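You operate a simulated robot arm through the tools that you are given. There is no shell and no other tool. Be economical: measure what you need, move in short steps, check, and stop when the job is done.

Carry out the task below with a simulated robot arm. There is one attempt and no reset: what you move stays moved.

TASK
Put the gauge from the workbench on the cavity sheet.

It is judged by the outcome, as a careful person would: the job done as asked, and still so three seconds after it is handed in. It fails if anything else is knocked over, pushed out of place, dropped, spilled or broken.

THE ROBOT
A 7-joint arm with a two-finger parallel gripper, fixed in place. Base frame: the origin is at the foot of the arm, x ahead of it, y to its left, z up; the work surface is at about z = 850. Lengths are in mm, angles in degrees, forces in N, time in s.
With the tool pointing down near the work surface it reaches from about 240 to 680 mm from the base axis. Its first joint turns from -66.0 to 66.0 degrees. Payload 2.4 kg.
Tool frame: the origin (TCP) lies between the finger pads and is the grasp point; the fingertips stand 30 mm ahead of it; z points along the fingers, y is the line along which they close. The gripper opens to 94 mm. The fingers are 28 mm wide and 10 mm thick; the gripper's body (50 by 96 mm) begins 55 mm behind the TCP.
Orientation is that of the tool frame in the base frame, as a unit quaternion [w, x, y, z]. With the fingers straight down and closing along the base's y, the tool's x points along the base's -x, its y along +y and its z along -z.

THE INTERFACE
- The arm moves only by the tool move_arm. Its argument "targets" is a list of rows, each a list of 3 entries, a list of its own where there are three numbers: the turn, a rotation vector about the tool's x, y, z in units of 6 degrees (1.0 is 6 degrees), then the shift along the tool's x, y, z in units of 25 mm (1.0 is 25 mm), then the opening, from 0 (shut) to 1 (fully open). In form: [[[wx, wy, wz], [tx, ty, tz], fingers], ...]. A call has 1 to 10 rows; each row shifts and turns the commanded pose from where the row before left it, along the tool's axes as they then stand. A call with a number of a shift or a turn outside -1 to 1 is refused whole. A row lasts 0.2 s, in which the tool goes at most 50 mm and 8.6 degrees; a call with a longer step from one row to the next is refused whole, and so is a gripper value outside its range. A pose out of reach is approached as far as the arm can. The call stops where the force on the tool passes 40 N (or 10 N more than at its start, if that is more) or the arm is blocked; 0.2 s more then pass. The fingers move at their own pace (about 153 mm/s each) and stop on an object; they squeeze with about 28 N. The grip force told is the motor's: it shows also when the fingers shut on nothing. Time passes only in rows, and 0.2 s behind the last, so rows that do not move let the fingers close. It gives the time, the measured TCP pose, the force on the tool (base axes), the opening and the grip force at its end, in the units of the frame above (readings bear some noise), and new pictures: "show" is both (left out), scene, wrist or none.
- Cameras (640 x 400 px; columns grow to the right, rows downward): "scene" is fixed at [55.2, 495.8, 1452.2]; the picture's right is [-0.60, -0.80, 0.00], its down [-0.44, 0.33, -0.83] and it looks along [0.66, -0.50, -0.55] (base axes); focal length 374 px, centre (320, 200). "wrist" rides on the gripper at [-37, 0, -58] in the tool frame; the picture's right is [0.00, -1.00, 0.00], its down [0.97, 0.00, -0.24] and it looks along [0.24, 0.00, 0.97] (tool axes); focal length 218 px, centre (320, 200).
- probe_pixels(camera, pixels): for up to 12 pixels [column, row] of the newest picture of that camera ("zoom" is the newest enlarged one), the place [x, y, z] in the base frame of the surface seen there, good to about 2 mm, but the place of the scene camera against the robot may be out by one fixed shift of up to 18 mm in any direction. No time passes.
- enlarge(camera, box): a new picture of the part [left, top, right, bottom] of that camera's present view, enlarged. No time passes.
- hand_in(): hands the job in; it is judged then, once.

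Work in short steps. Measure before you move; look again where a grasp or a placing could have gone wrong, and mend it. You have 60 turns and 120 pictures in all, the two below and enlarged ones among them. Open the gripper and draw the arm clear of the work before you hand the job in, unless the task says otherwise; then end with one line.

The tools are called after "Emit:" by a JSON object that holds its "method" and its "body". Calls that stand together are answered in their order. move_arm: Moves the arm, as the interface text tells. Its arguments: {"type":"object","properties":{"targets":{"type":"array","items":{"type":"array"}},"show":{"type":"string","enum":["both","scene","wrist","none"]}},"required":["targets"]} The other tools are called the same way: probe_pixels (camera, pixels) gives the place of the surface under pixels of a picture; enlarge (camera, box) takes an enlarged picture of a part of a camera's view; hand_in () hands the job in.

At the start:

```text
clock: 0.0
tool_pos: [371.7, 268.0, 1108.2]
orientation: [-0.001, -0.001, 1.0, 0.0]
force: [0.1, 0.1, 0.9]
opening: 94.2
finger_force: 0.0
```

scene: 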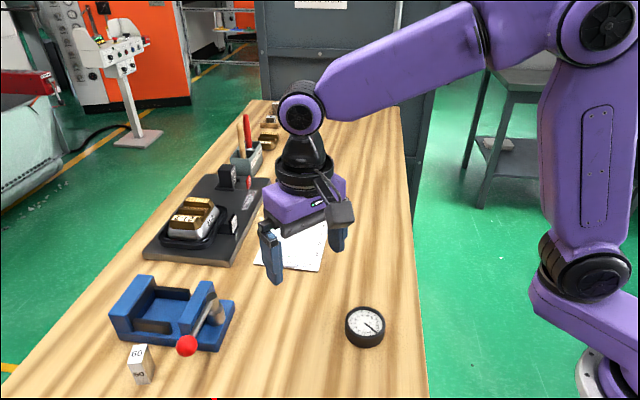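
wrist: 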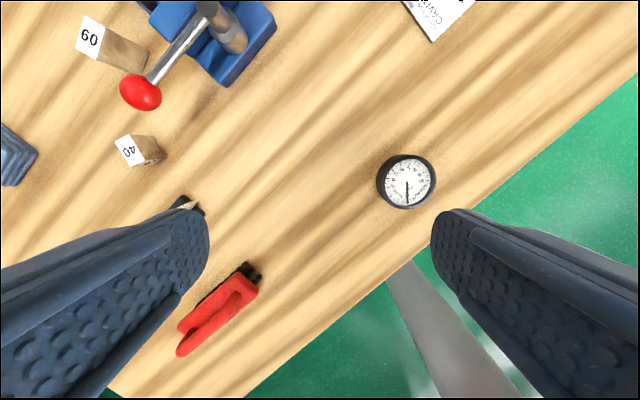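

The gauge is at scene (365,326) and wrist (406,181); the sheet is around scene (300,247). I probe both first.

Emit:
{"method": "probe_pixels", "body": {"camera": "wrist", "pixels": [[406, 181], [379, 181], [435, 181], [406, 156], [406, 208], [432, 38], [440, 10], [470, 100], [380, 200]]}}

Emit:
{"method": "probe_pixels", "body": {"camera": "scene", "pixels": [[365, 322], [347, 326], [384, 326], [365, 345], [258, 265], [319, 271], [327, 225], [300, 250], [290, 240], [365, 308]]}}

Emit:
{"method": "enlarge", "body": {"camera": "scene", "box": [220, 180, 420, 360]}}

```text
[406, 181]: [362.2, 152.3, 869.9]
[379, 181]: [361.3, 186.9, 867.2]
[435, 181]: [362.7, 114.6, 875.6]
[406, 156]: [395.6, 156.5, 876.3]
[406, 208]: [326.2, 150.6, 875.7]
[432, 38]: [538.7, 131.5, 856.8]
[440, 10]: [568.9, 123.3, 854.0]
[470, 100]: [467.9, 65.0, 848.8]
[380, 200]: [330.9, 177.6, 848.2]
```

```text
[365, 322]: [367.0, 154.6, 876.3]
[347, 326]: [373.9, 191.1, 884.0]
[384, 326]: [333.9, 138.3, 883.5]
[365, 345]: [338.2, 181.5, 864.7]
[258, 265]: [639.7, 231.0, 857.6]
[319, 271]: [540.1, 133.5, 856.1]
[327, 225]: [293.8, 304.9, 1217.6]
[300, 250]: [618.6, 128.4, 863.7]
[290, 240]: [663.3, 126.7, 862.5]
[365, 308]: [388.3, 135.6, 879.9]
```

```text
2.22 times, centred on (320, 270) of scene
```

zoom: 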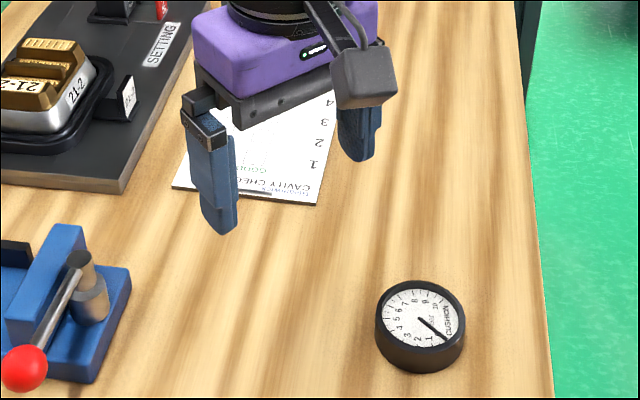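

The gauge is about 72 mm wide, centred near (361,151), with its top at z≈876. I move over it and partly down, fingers open.

Emit:
{"method": "move_arm", "body": {"targets": [[[0, 0, 0], [0.08, -0.936, 0.9], 1], [[0, 0, 0], [0.08, -0.936, 0.9], 1], [[0, 0, 0], [0.08, -0.936, 0.9], 1], [[0, 0, 0], [0.08, -0.936, 0.9], 1], [[0, 0, 0], [0.08, -0.936, 0.9], 1], [[0, 0, 0], [0, 0, 0], 1]]}}

```text
clock: 1.4
tool_pos: [360.3, 150.8, 993.8]
orientation: [0.0, -0.001, 1.0, 0.001]
force: [-0.3, -0.5, -0.5]
opening: 93.9
finger_force: 0.0
```

scene: 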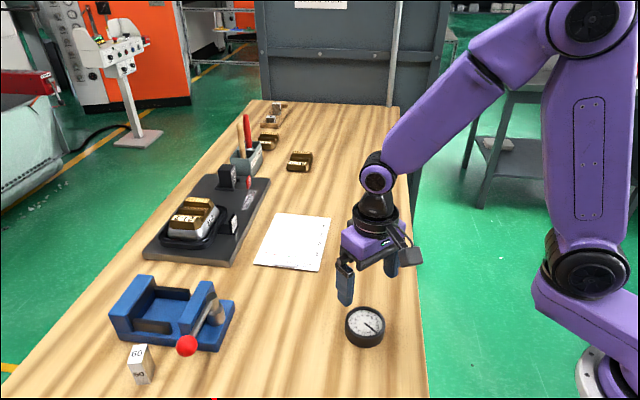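
wrist: 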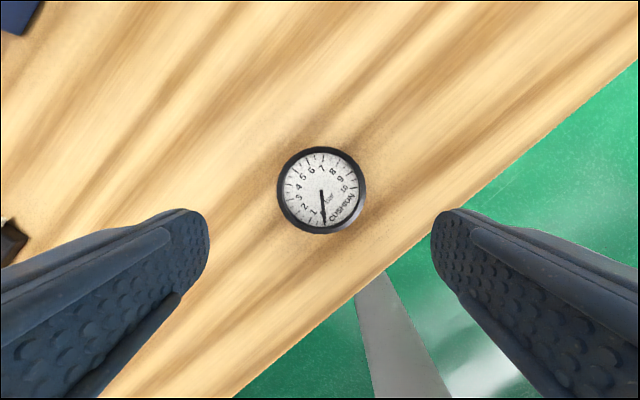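

The sheet is now in full view with corners near scene (256,265), (319,271), (330,219), (275,214). I probe it, and the gauge edges in the wrist view.

Emit:
{"method": "probe_pixels", "body": {"camera": "scene", "pixels": [[257, 264], [319, 270], [329, 219], [276, 215], [294, 242], [310, 250], [235, 230], [250, 262]]}}

Emit:
{"method": "probe_pixels", "body": {"camera": "wrist", "pixels": [[280, 190], [363, 190], [321, 149], [321, 231], [321, 190]]}}

Emit:
{"method": "enlarge", "body": {"camera": "scene", "box": [220, 180, 380, 280]}}

```text
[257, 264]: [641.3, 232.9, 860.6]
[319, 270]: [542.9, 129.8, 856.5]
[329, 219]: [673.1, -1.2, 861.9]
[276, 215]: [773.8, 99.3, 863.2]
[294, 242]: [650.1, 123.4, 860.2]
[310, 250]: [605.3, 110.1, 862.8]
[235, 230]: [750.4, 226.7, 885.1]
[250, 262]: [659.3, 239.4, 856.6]
```

```text
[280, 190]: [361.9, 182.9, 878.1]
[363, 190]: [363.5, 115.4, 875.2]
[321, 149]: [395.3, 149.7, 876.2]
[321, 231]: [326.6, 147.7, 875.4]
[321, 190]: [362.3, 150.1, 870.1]
```

```text
4.00 times, centred on (300, 230) of scene
```

zoom: 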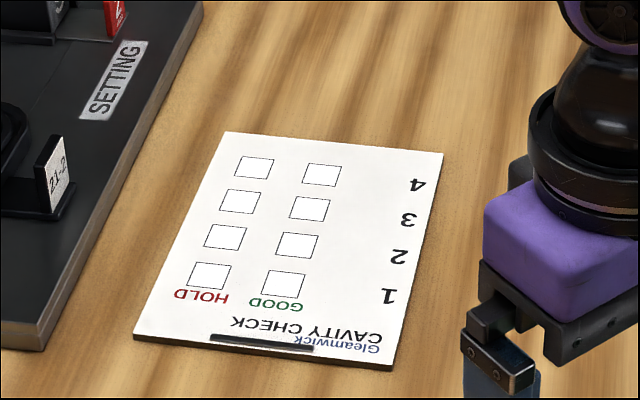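

The sheet centre is near (655,114) and clear, with a clip bar by its near edge. I centre on the gauge (361,150) and descend to TCP z≈885, then close.

Emit:
{"method": "move_arm", "body": {"targets": [[[0, 0, 0], [0, -0.05, 0.9], 1], [[0, 0, 0], [0, 0, 0.9], 1], [[0, 0, 0], [0, 0, 0.9], 1], [[0, 0, 0], [0, 0, 0.9], 1], [[0, 0, 0], [0, 0, 0.5], 1], [[0, 0, 0], [0, 0, 0.2], 1], [[0, 0, 0], [0, 0, 0], 1]], "show": "both"}}

```text
clock: 3.0
tool_pos: [361.6, 150.0, 888.7]
orientation: [0.0, 0.0, 1.0, 0.0]
force: [-0.7, -0.8, 0.9]
opening: 94.3
finger_force: 0.1
```

scene: 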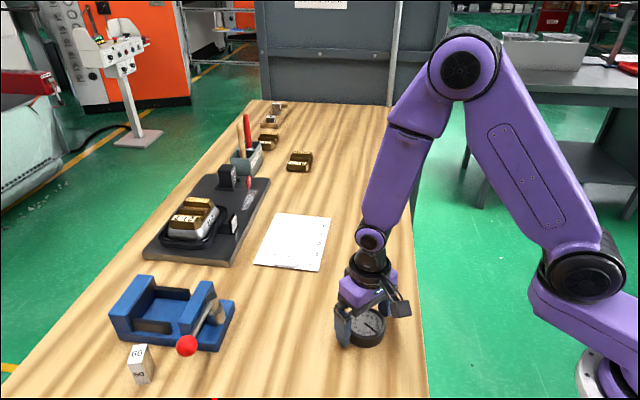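
wrist: 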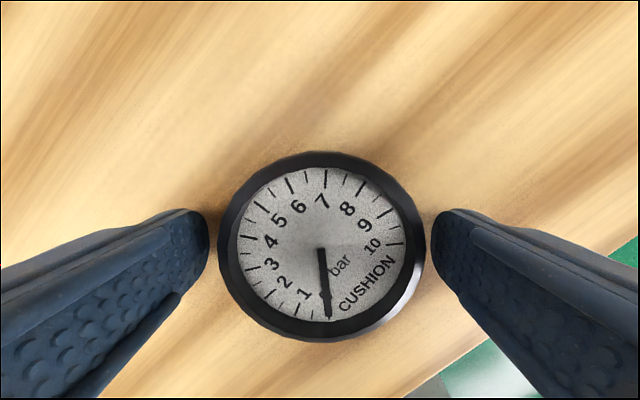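

The gauge sits evenly between the fingers. I lower 3 mm and close.

Emit:
{"method": "move_arm", "body": {"targets": [[[0, 0, 0], [0, 0, 0.14], 1], [[0, 0, 0], [0, 0, 0], 0.7], [[0, 0, 0], [0, 0, 0], 0.5], [[0, 0, 0], [0, 0, 0], 0.5], [[0, 0, 0], [0, 0, 0], 0.5]], "show": "wrist"}}

```text
clock: 4.2
tool_pos: [363.1, 148.8, 884.9]
orientation: [0.001, 0.0, 1.0, 0.0]
force: [-0.5, -0.4, 0.5]
opening: 72.9
finger_force: 28.4
```

wrist: 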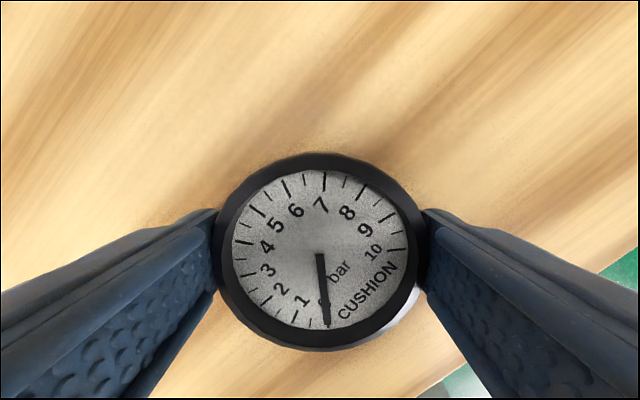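

The gauge is gripped (72.9 mm, 28 N). I lift it about 70 mm.

Emit:
{"method": "move_arm", "body": {"targets": [[[0, 0, 0], [0, 0, -0.4], 0.5], [[0, 0, 0], [0, 0, -0.8], 0.5], [[0, 0, 0], [0, 0, -0.8], 0.5], [[0, 0, 0], [0, 0, -0.8], 0.5], [[0, 0, 0], [0, 0, 0], 0.5]]}}

```text
clock: 5.4
tool_pos: [362.8, 150.0, 953.2]
orientation: [0.0, 0.001, 1.0, 0.0]
force: [0.5, -0.6, -0.8]
opening: 46.9
finger_force: 0.1
```

scene: 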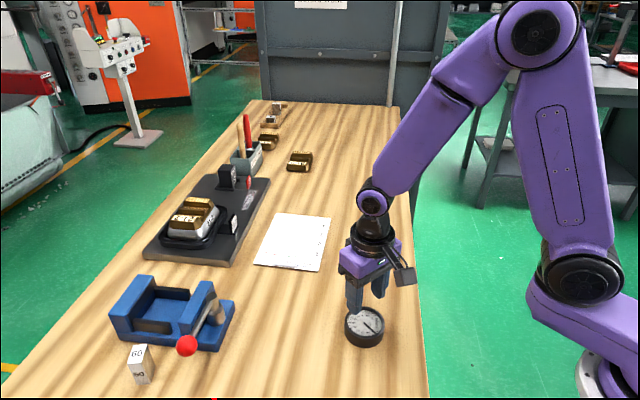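
wrist: 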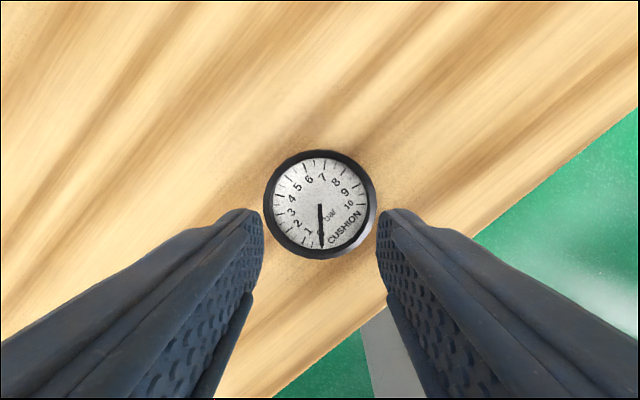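

The gauge slipped out and stayed on the bench. I look closer at its side shape before trying again.

Emit:
{"method": "enlarge", "body": {"camera": "scene", "box": [325, 295, 405, 355]}}

Emit:
{"method": "enlarge", "body": {"camera": "wrist", "box": [240, 130, 400, 270]}}

Emit:
{"method": "probe_pixels", "body": {"camera": "wrist", "pixels": [[266, 204], [372, 204], [320, 153], [320, 256], [320, 205], [320, 275], [240, 150]]}}

```text
6.67 times, centred on (365, 325) of scene
```

zoom: 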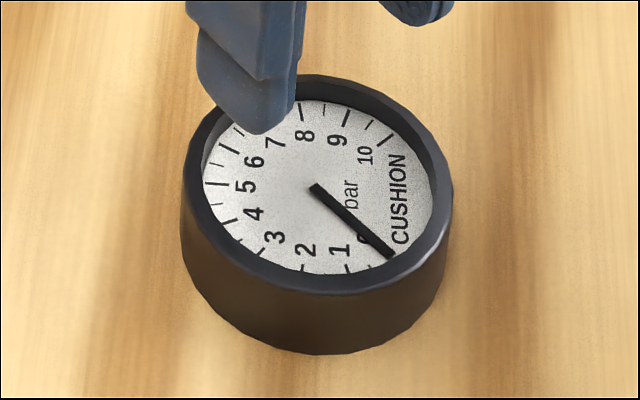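

```text
2.86 times, centred on (320, 200) of wrist
```

zoom: 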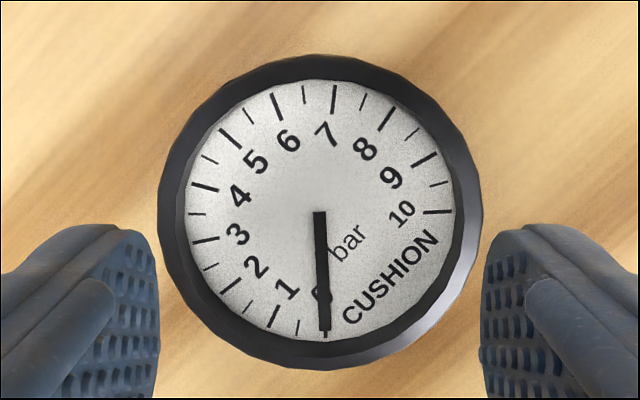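

```text
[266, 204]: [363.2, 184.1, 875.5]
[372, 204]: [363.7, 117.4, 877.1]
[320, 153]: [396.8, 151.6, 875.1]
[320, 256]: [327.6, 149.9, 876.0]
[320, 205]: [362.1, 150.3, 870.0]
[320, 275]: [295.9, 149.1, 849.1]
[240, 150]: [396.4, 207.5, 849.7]
```

The sides seem to taper a little (top ≈68 mm, base ≈73). I regrip as low as possible, command fully shut, and test with a slow, small lift.

Emit:
{"method": "move_arm", "body": {"targets": [[[0, 0, 0], [0, 0, 0], 1], [[0, 0, 0], [0, 0, 0], 1], [[0, 0, 0], [0, 0, 0.9], 1], [[0, 0, 0], [0.03, 0, 0.9], 1], [[0, 0, 0], [0, 0, 0.7], 1], [[0, 0, 0], [0, 0, 0.35], 1], [[0, 0, 0], [0, 0, 0], 1]], "show": "wrist"}}

```text
clock: 7.0
tool_pos: [360.1, 148.4, 881.4]
orientation: [0.0, 0.0, 1.0, 0.0]
force: [-0.3, -0.5, 0.1]
opening: 94.1
finger_force: 0.2
```

wrist: 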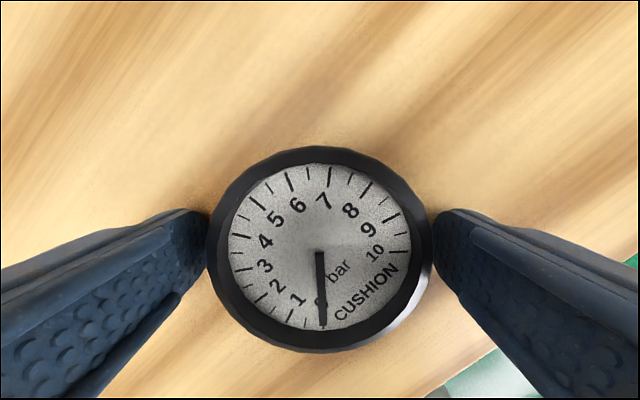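

TCP is at z 881 with the gauge between the fingers. I close fully and lift only about 6 mm, slowly.

Emit:
{"method": "move_arm", "body": {"targets": [[[0, 0, 0], [0.05, 0, 0], 0.6], [[0, 0, 0], [0, 0, 0], 0], [[0, 0, 0], [0, 0, 0], 0], [[0, 0, 0], [0, 0, 0], 0], [[0, 0, 0], [0, 0, -0.08], 0], [[0, 0, 0], [0, 0, -0.08], 0], [[0, 0, 0], [0, 0, -0.08], 0]], "show": "both"}}

```text
clock: 8.6
tool_pos: [359.8, 147.9, 888.2]
orientation: [0.0, 0.0, 1.0, 0.001]
force: [0.5, 0.1, -1.5]
opening: 72.7
finger_force: 27.8
```

scene: 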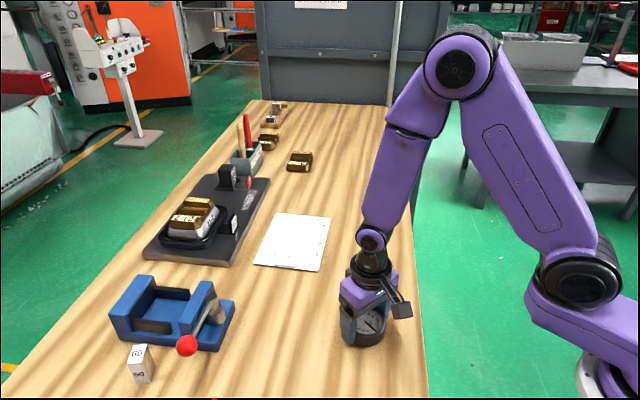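
wrist: 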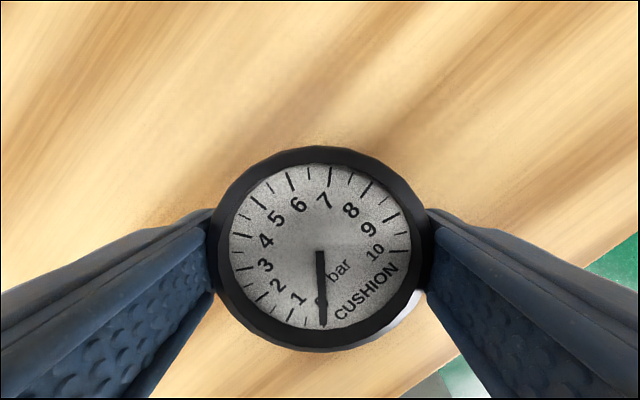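

The gauge looks the same size as before, so it rose with the fingers this time. I lift slowly a bit more and check.

Emit:
{"method": "move_arm", "body": {"targets": [[[0, 0, 0], [0, 0, -0.15], 0], [[0, 0, 0], [0, 0, -0.2], 0], [[0, 0, 0], [0, 0, -0.25], 0], [[0, 0, 0], [0, 0, -0.25], 0], [[0, 0, 0], [0, 0, -0.2], 0], [[0, 0, 0], [0, 0, 0], 0]], "show": "both"}}

```text
clock: 10.0
tool_pos: [360.1, 148.4, 915.3]
orientation: [0.0, 0.001, 1.0, 0.0]
force: [-0.1, -1.2, -0.7]
opening: 72.6
finger_force: 28.4
```

scene: 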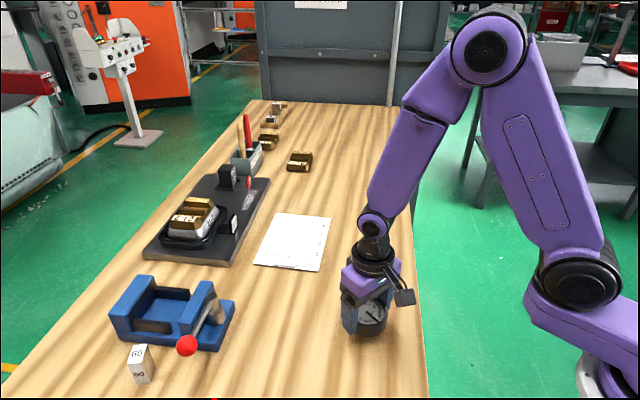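
wrist: 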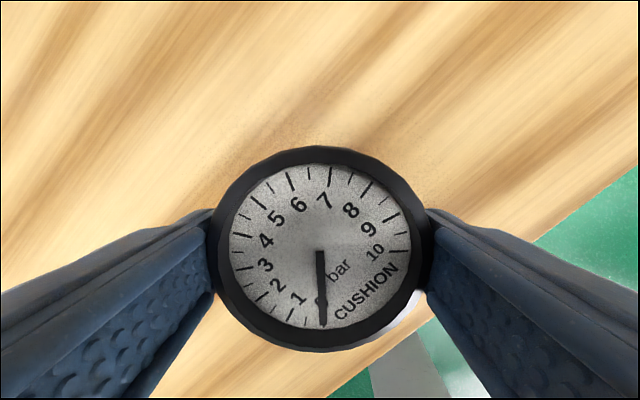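

It holds firmly. I rise a little and travel gently toward the sheet, halfway first.

Emit:
{"method": "move_arm", "body": {"targets": [[[0, 0, 0], [-0.2, -0.03, -0.25], 0], [[0, 0, 0], [-0.4, -0.08, -0.25], 0], [[0, 0, 0], [-0.6, -0.09, -0.2], 0], [[0, 0, 0], [-0.6, -0.09, 0], 0], [[0, 0, 0], [-0.6, -0.09, 0], 0], [[0, 0, 0], [-0.6, -0.09, 0], 0], [[0, 0, 0], [-0.6, -0.09, 0], 0], [[0, 0, 0], [-0.6, -0.09, 0], 0], [[0, 0, 0], [-0.6, -0.09, 0], 0], [[0, 0, 0], [-0.4, -0.06, 0], 0]], "show": "both"}}

```text
clock: 12.2
tool_pos: [489.4, 128.9, 932.7]
orientation: [-0.002, 0.0, 1.0, 0.0]
force: [0.4, -1.0, -1.4]
opening: 72.5
finger_force: 28.0
```

scene: 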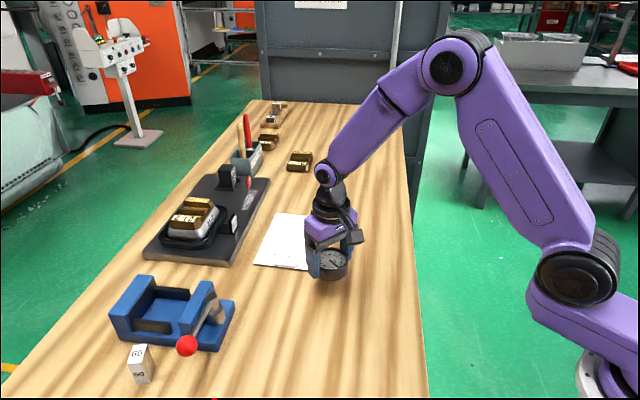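
wrist: 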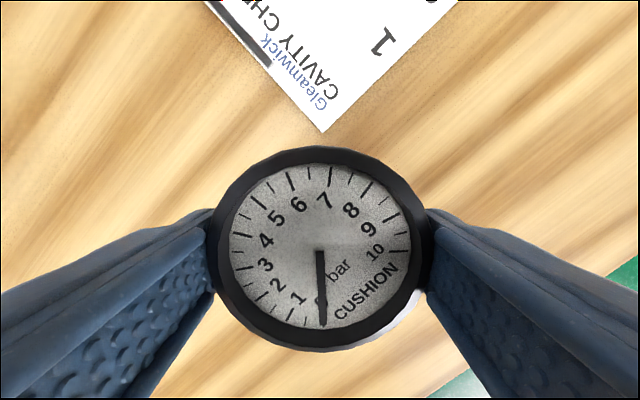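

Sheet corner is in the wrist view at (323,132). I continue to about (640,108).

Emit:
{"method": "move_arm", "body": {"targets": [[[0, 0, 0], [-0.3, -0.05, 0], 0], [[0, 0, 0], [-0.6, -0.09, 0], 0], [[0, 0, 0], [-0.7, -0.1, 0], 0], [[0, 0, 0], [-0.7, -0.1, 0], 0], [[0, 0, 0], [-0.7, -0.1, 0], 0], [[0, 0, 0], [-0.7, -0.1, 0], 0], [[0, 0, 0], [-0.7, -0.1, 0], 0], [[0, 0, 0], [-0.7, -0.1, 0], 0], [[0, 0, 0], [-0.6, -0.09, 0], 0], [[0, 0, 0], [-0.3, 0, 0], 0]], "show": "both"}}

Emit:
{"method": "probe_pixels", "body": {"camera": "wrist", "pixels": [[320, 120], [250, 150], [400, 150], [180, 100], [450, 100]]}}

```text
clock: 14.4
tool_pos: [641.1, 108.6, 933.6]
orientation: [0.0, 0.0, 1.0, 0.0]
force: [0.4, -0.5, -0.5]
opening: 72.6
finger_force: 28.2
```

scene: 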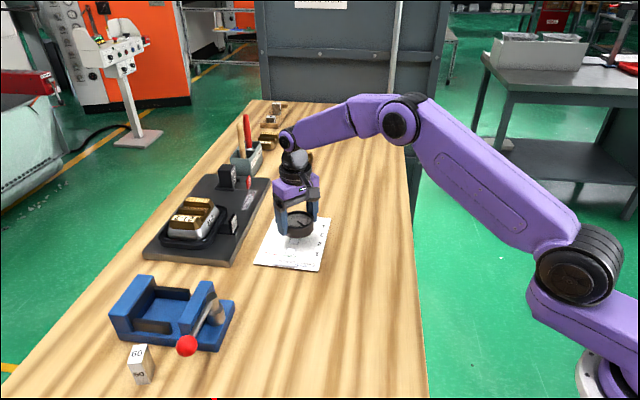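
wrist: 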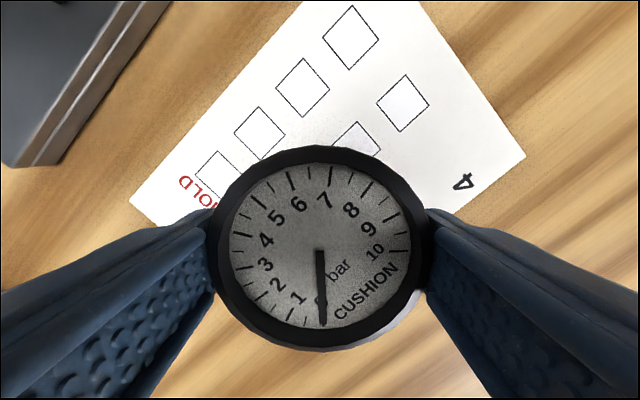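

```text
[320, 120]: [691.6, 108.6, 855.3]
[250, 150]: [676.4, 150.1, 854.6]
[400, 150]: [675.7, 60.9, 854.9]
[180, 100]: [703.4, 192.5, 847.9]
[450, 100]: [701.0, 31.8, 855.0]
```

The gauge is over the sheet (surface z≈855), well inside the edges. Contact is expected at TCP z≈886.5, so I lower slowly to about 888.

Emit:
{"method": "move_arm", "body": {"targets": [[[0, 0, 0], [0, 0, 0.2], 0], [[0, 0, 0], [0, 0, 0.3], 0], [[0, 0, 0], [0, 0, 0.35], 0], [[0, 0, 0], [0, 0, 0.35], 0], [[0, 0, 0], [0, 0, 0.25], 0], [[0, 0, 0], [0, 0, 0.2], 0], [[0, 0, 0], [0, 0, 0.15], 0], [[0, 0, 0], [0, 0, 0], 0]], "show": "both"}}

```text
clock: 16.2
tool_pos: [640.6, 108.3, 889.2]
orientation: [0.001, 0.0, 1.0, 0.0]
force: [-4.0, -1.5, 15.0]
opening: 72.7
finger_force: 28.3
```

scene: 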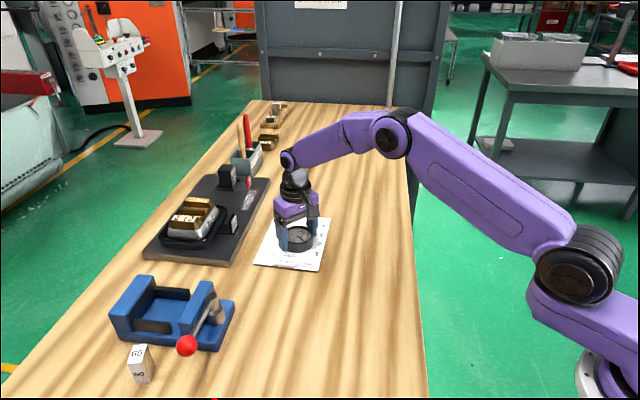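
wrist: 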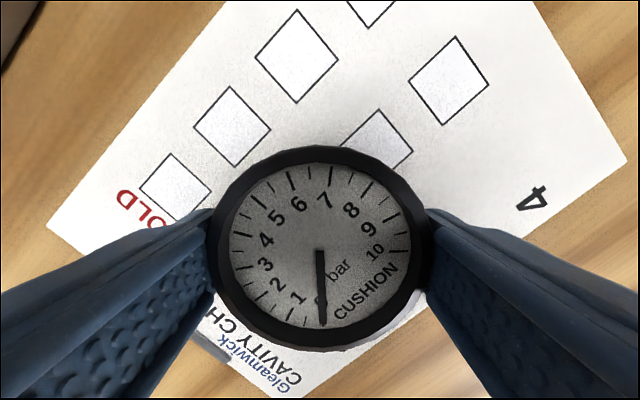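

The gauge rests on the sheet (15 N up). I ease up about 1.5 mm to relieve the load, open, then check.

Emit:
{"method": "move_arm", "body": {"targets": [[[0, 0, 0], [0, 0, -0.05], 0], [[0, 0, 0], [0, 0, 0], 0.85], [[0, 0, 0], [0, 0, 0], 1], [[0, 0, 0], [0, 0, 0], 1]], "show": "wrist"}}

```text
clock: 17.2
tool_pos: [641.5, 108.7, 888.2]
orientation: [0.0, 0.001, 1.0, 0.0]
force: [0.4, 0.5, -0.6]
opening: 94.2
finger_force: 0.1
```

wrist: 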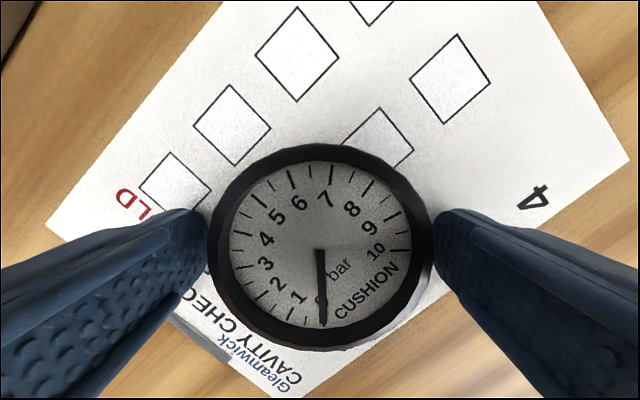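

The fingers are clear on both sides. I rise straight up, then back away.

Emit:
{"method": "move_arm", "body": {"targets": [[[0, 0, 0], [0, 0, -0.4], 1], [[0, 0, 0], [0, 0, -0.9], 1], [[0, 0, 0], [0, 0, -0.9], 1], [[0, 0, 0], [0, 0, -0.9], 1], [[0, 0, 0], [0, 0, -0.9], 1], [[0, 0, 0], [1, 0, -0.9], 1], [[0, 0, 0], [1, -0.5, -0.5], 1], [[0, 0, 0], [1, -0.5, 0], 1], [[0, 0, 0], [1, -0.5, 0], 1], [[0, 0, 0], [1, -0.5, 0], 1]], "show": "both"}}

Emit:
{"method": "enlarge", "body": {"camera": "scene", "box": [220, 180, 380, 280]}}

```text
clock: 19.4
tool_pos: [514.7, 59.6, 1024.9]
orientation: [0.0, 0.0, 1.0, 0.0]
force: [0.1, -0.4, 0.5]
opening: 94.3
finger_force: 0.0
```

scene: 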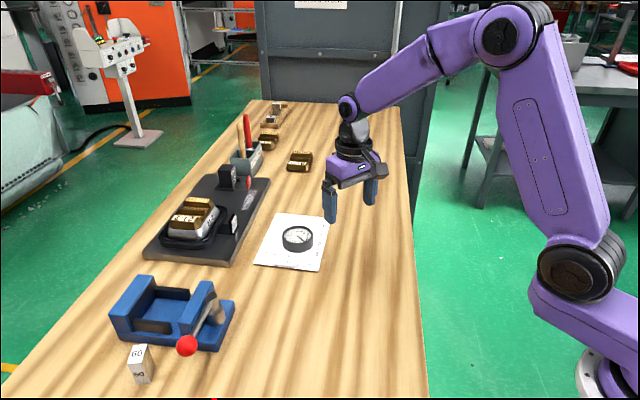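
wrist: 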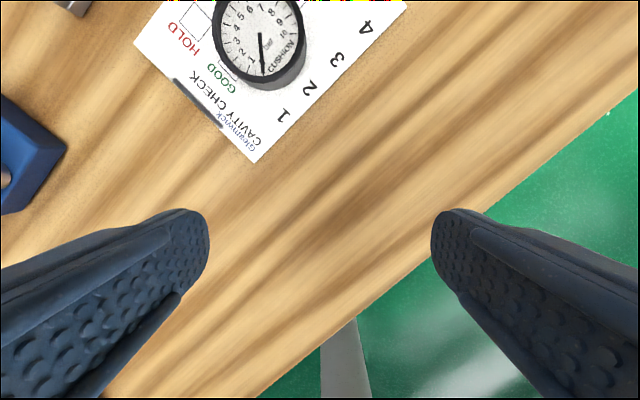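

```text
4.00 times, centred on (300, 230) of scene
```

zoom: 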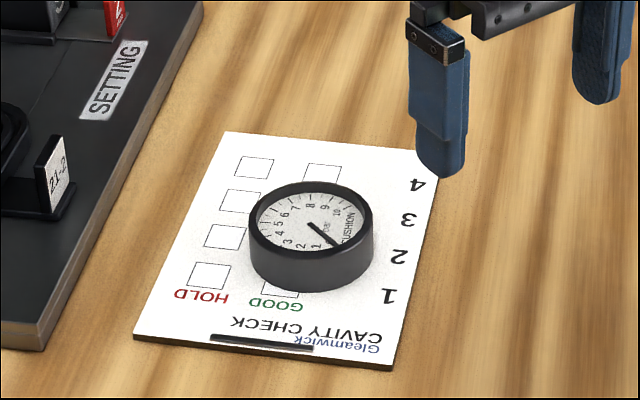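

The gauge lies flat and fully on the sheet, the sheet hasn't moved, and the arm is clear. I hand in.

Emit:
{"method": "hand_in", "body": {}}

```text
The job is handed in.
```

The gauge is lying flat on the cavity sheet, fully inside its edges. The first grip slipped on the lift and left the gauge on the bench; the second, lower grip held. The sheet and everything else in view stayed in place, and the arm was open and clear at hand-in.
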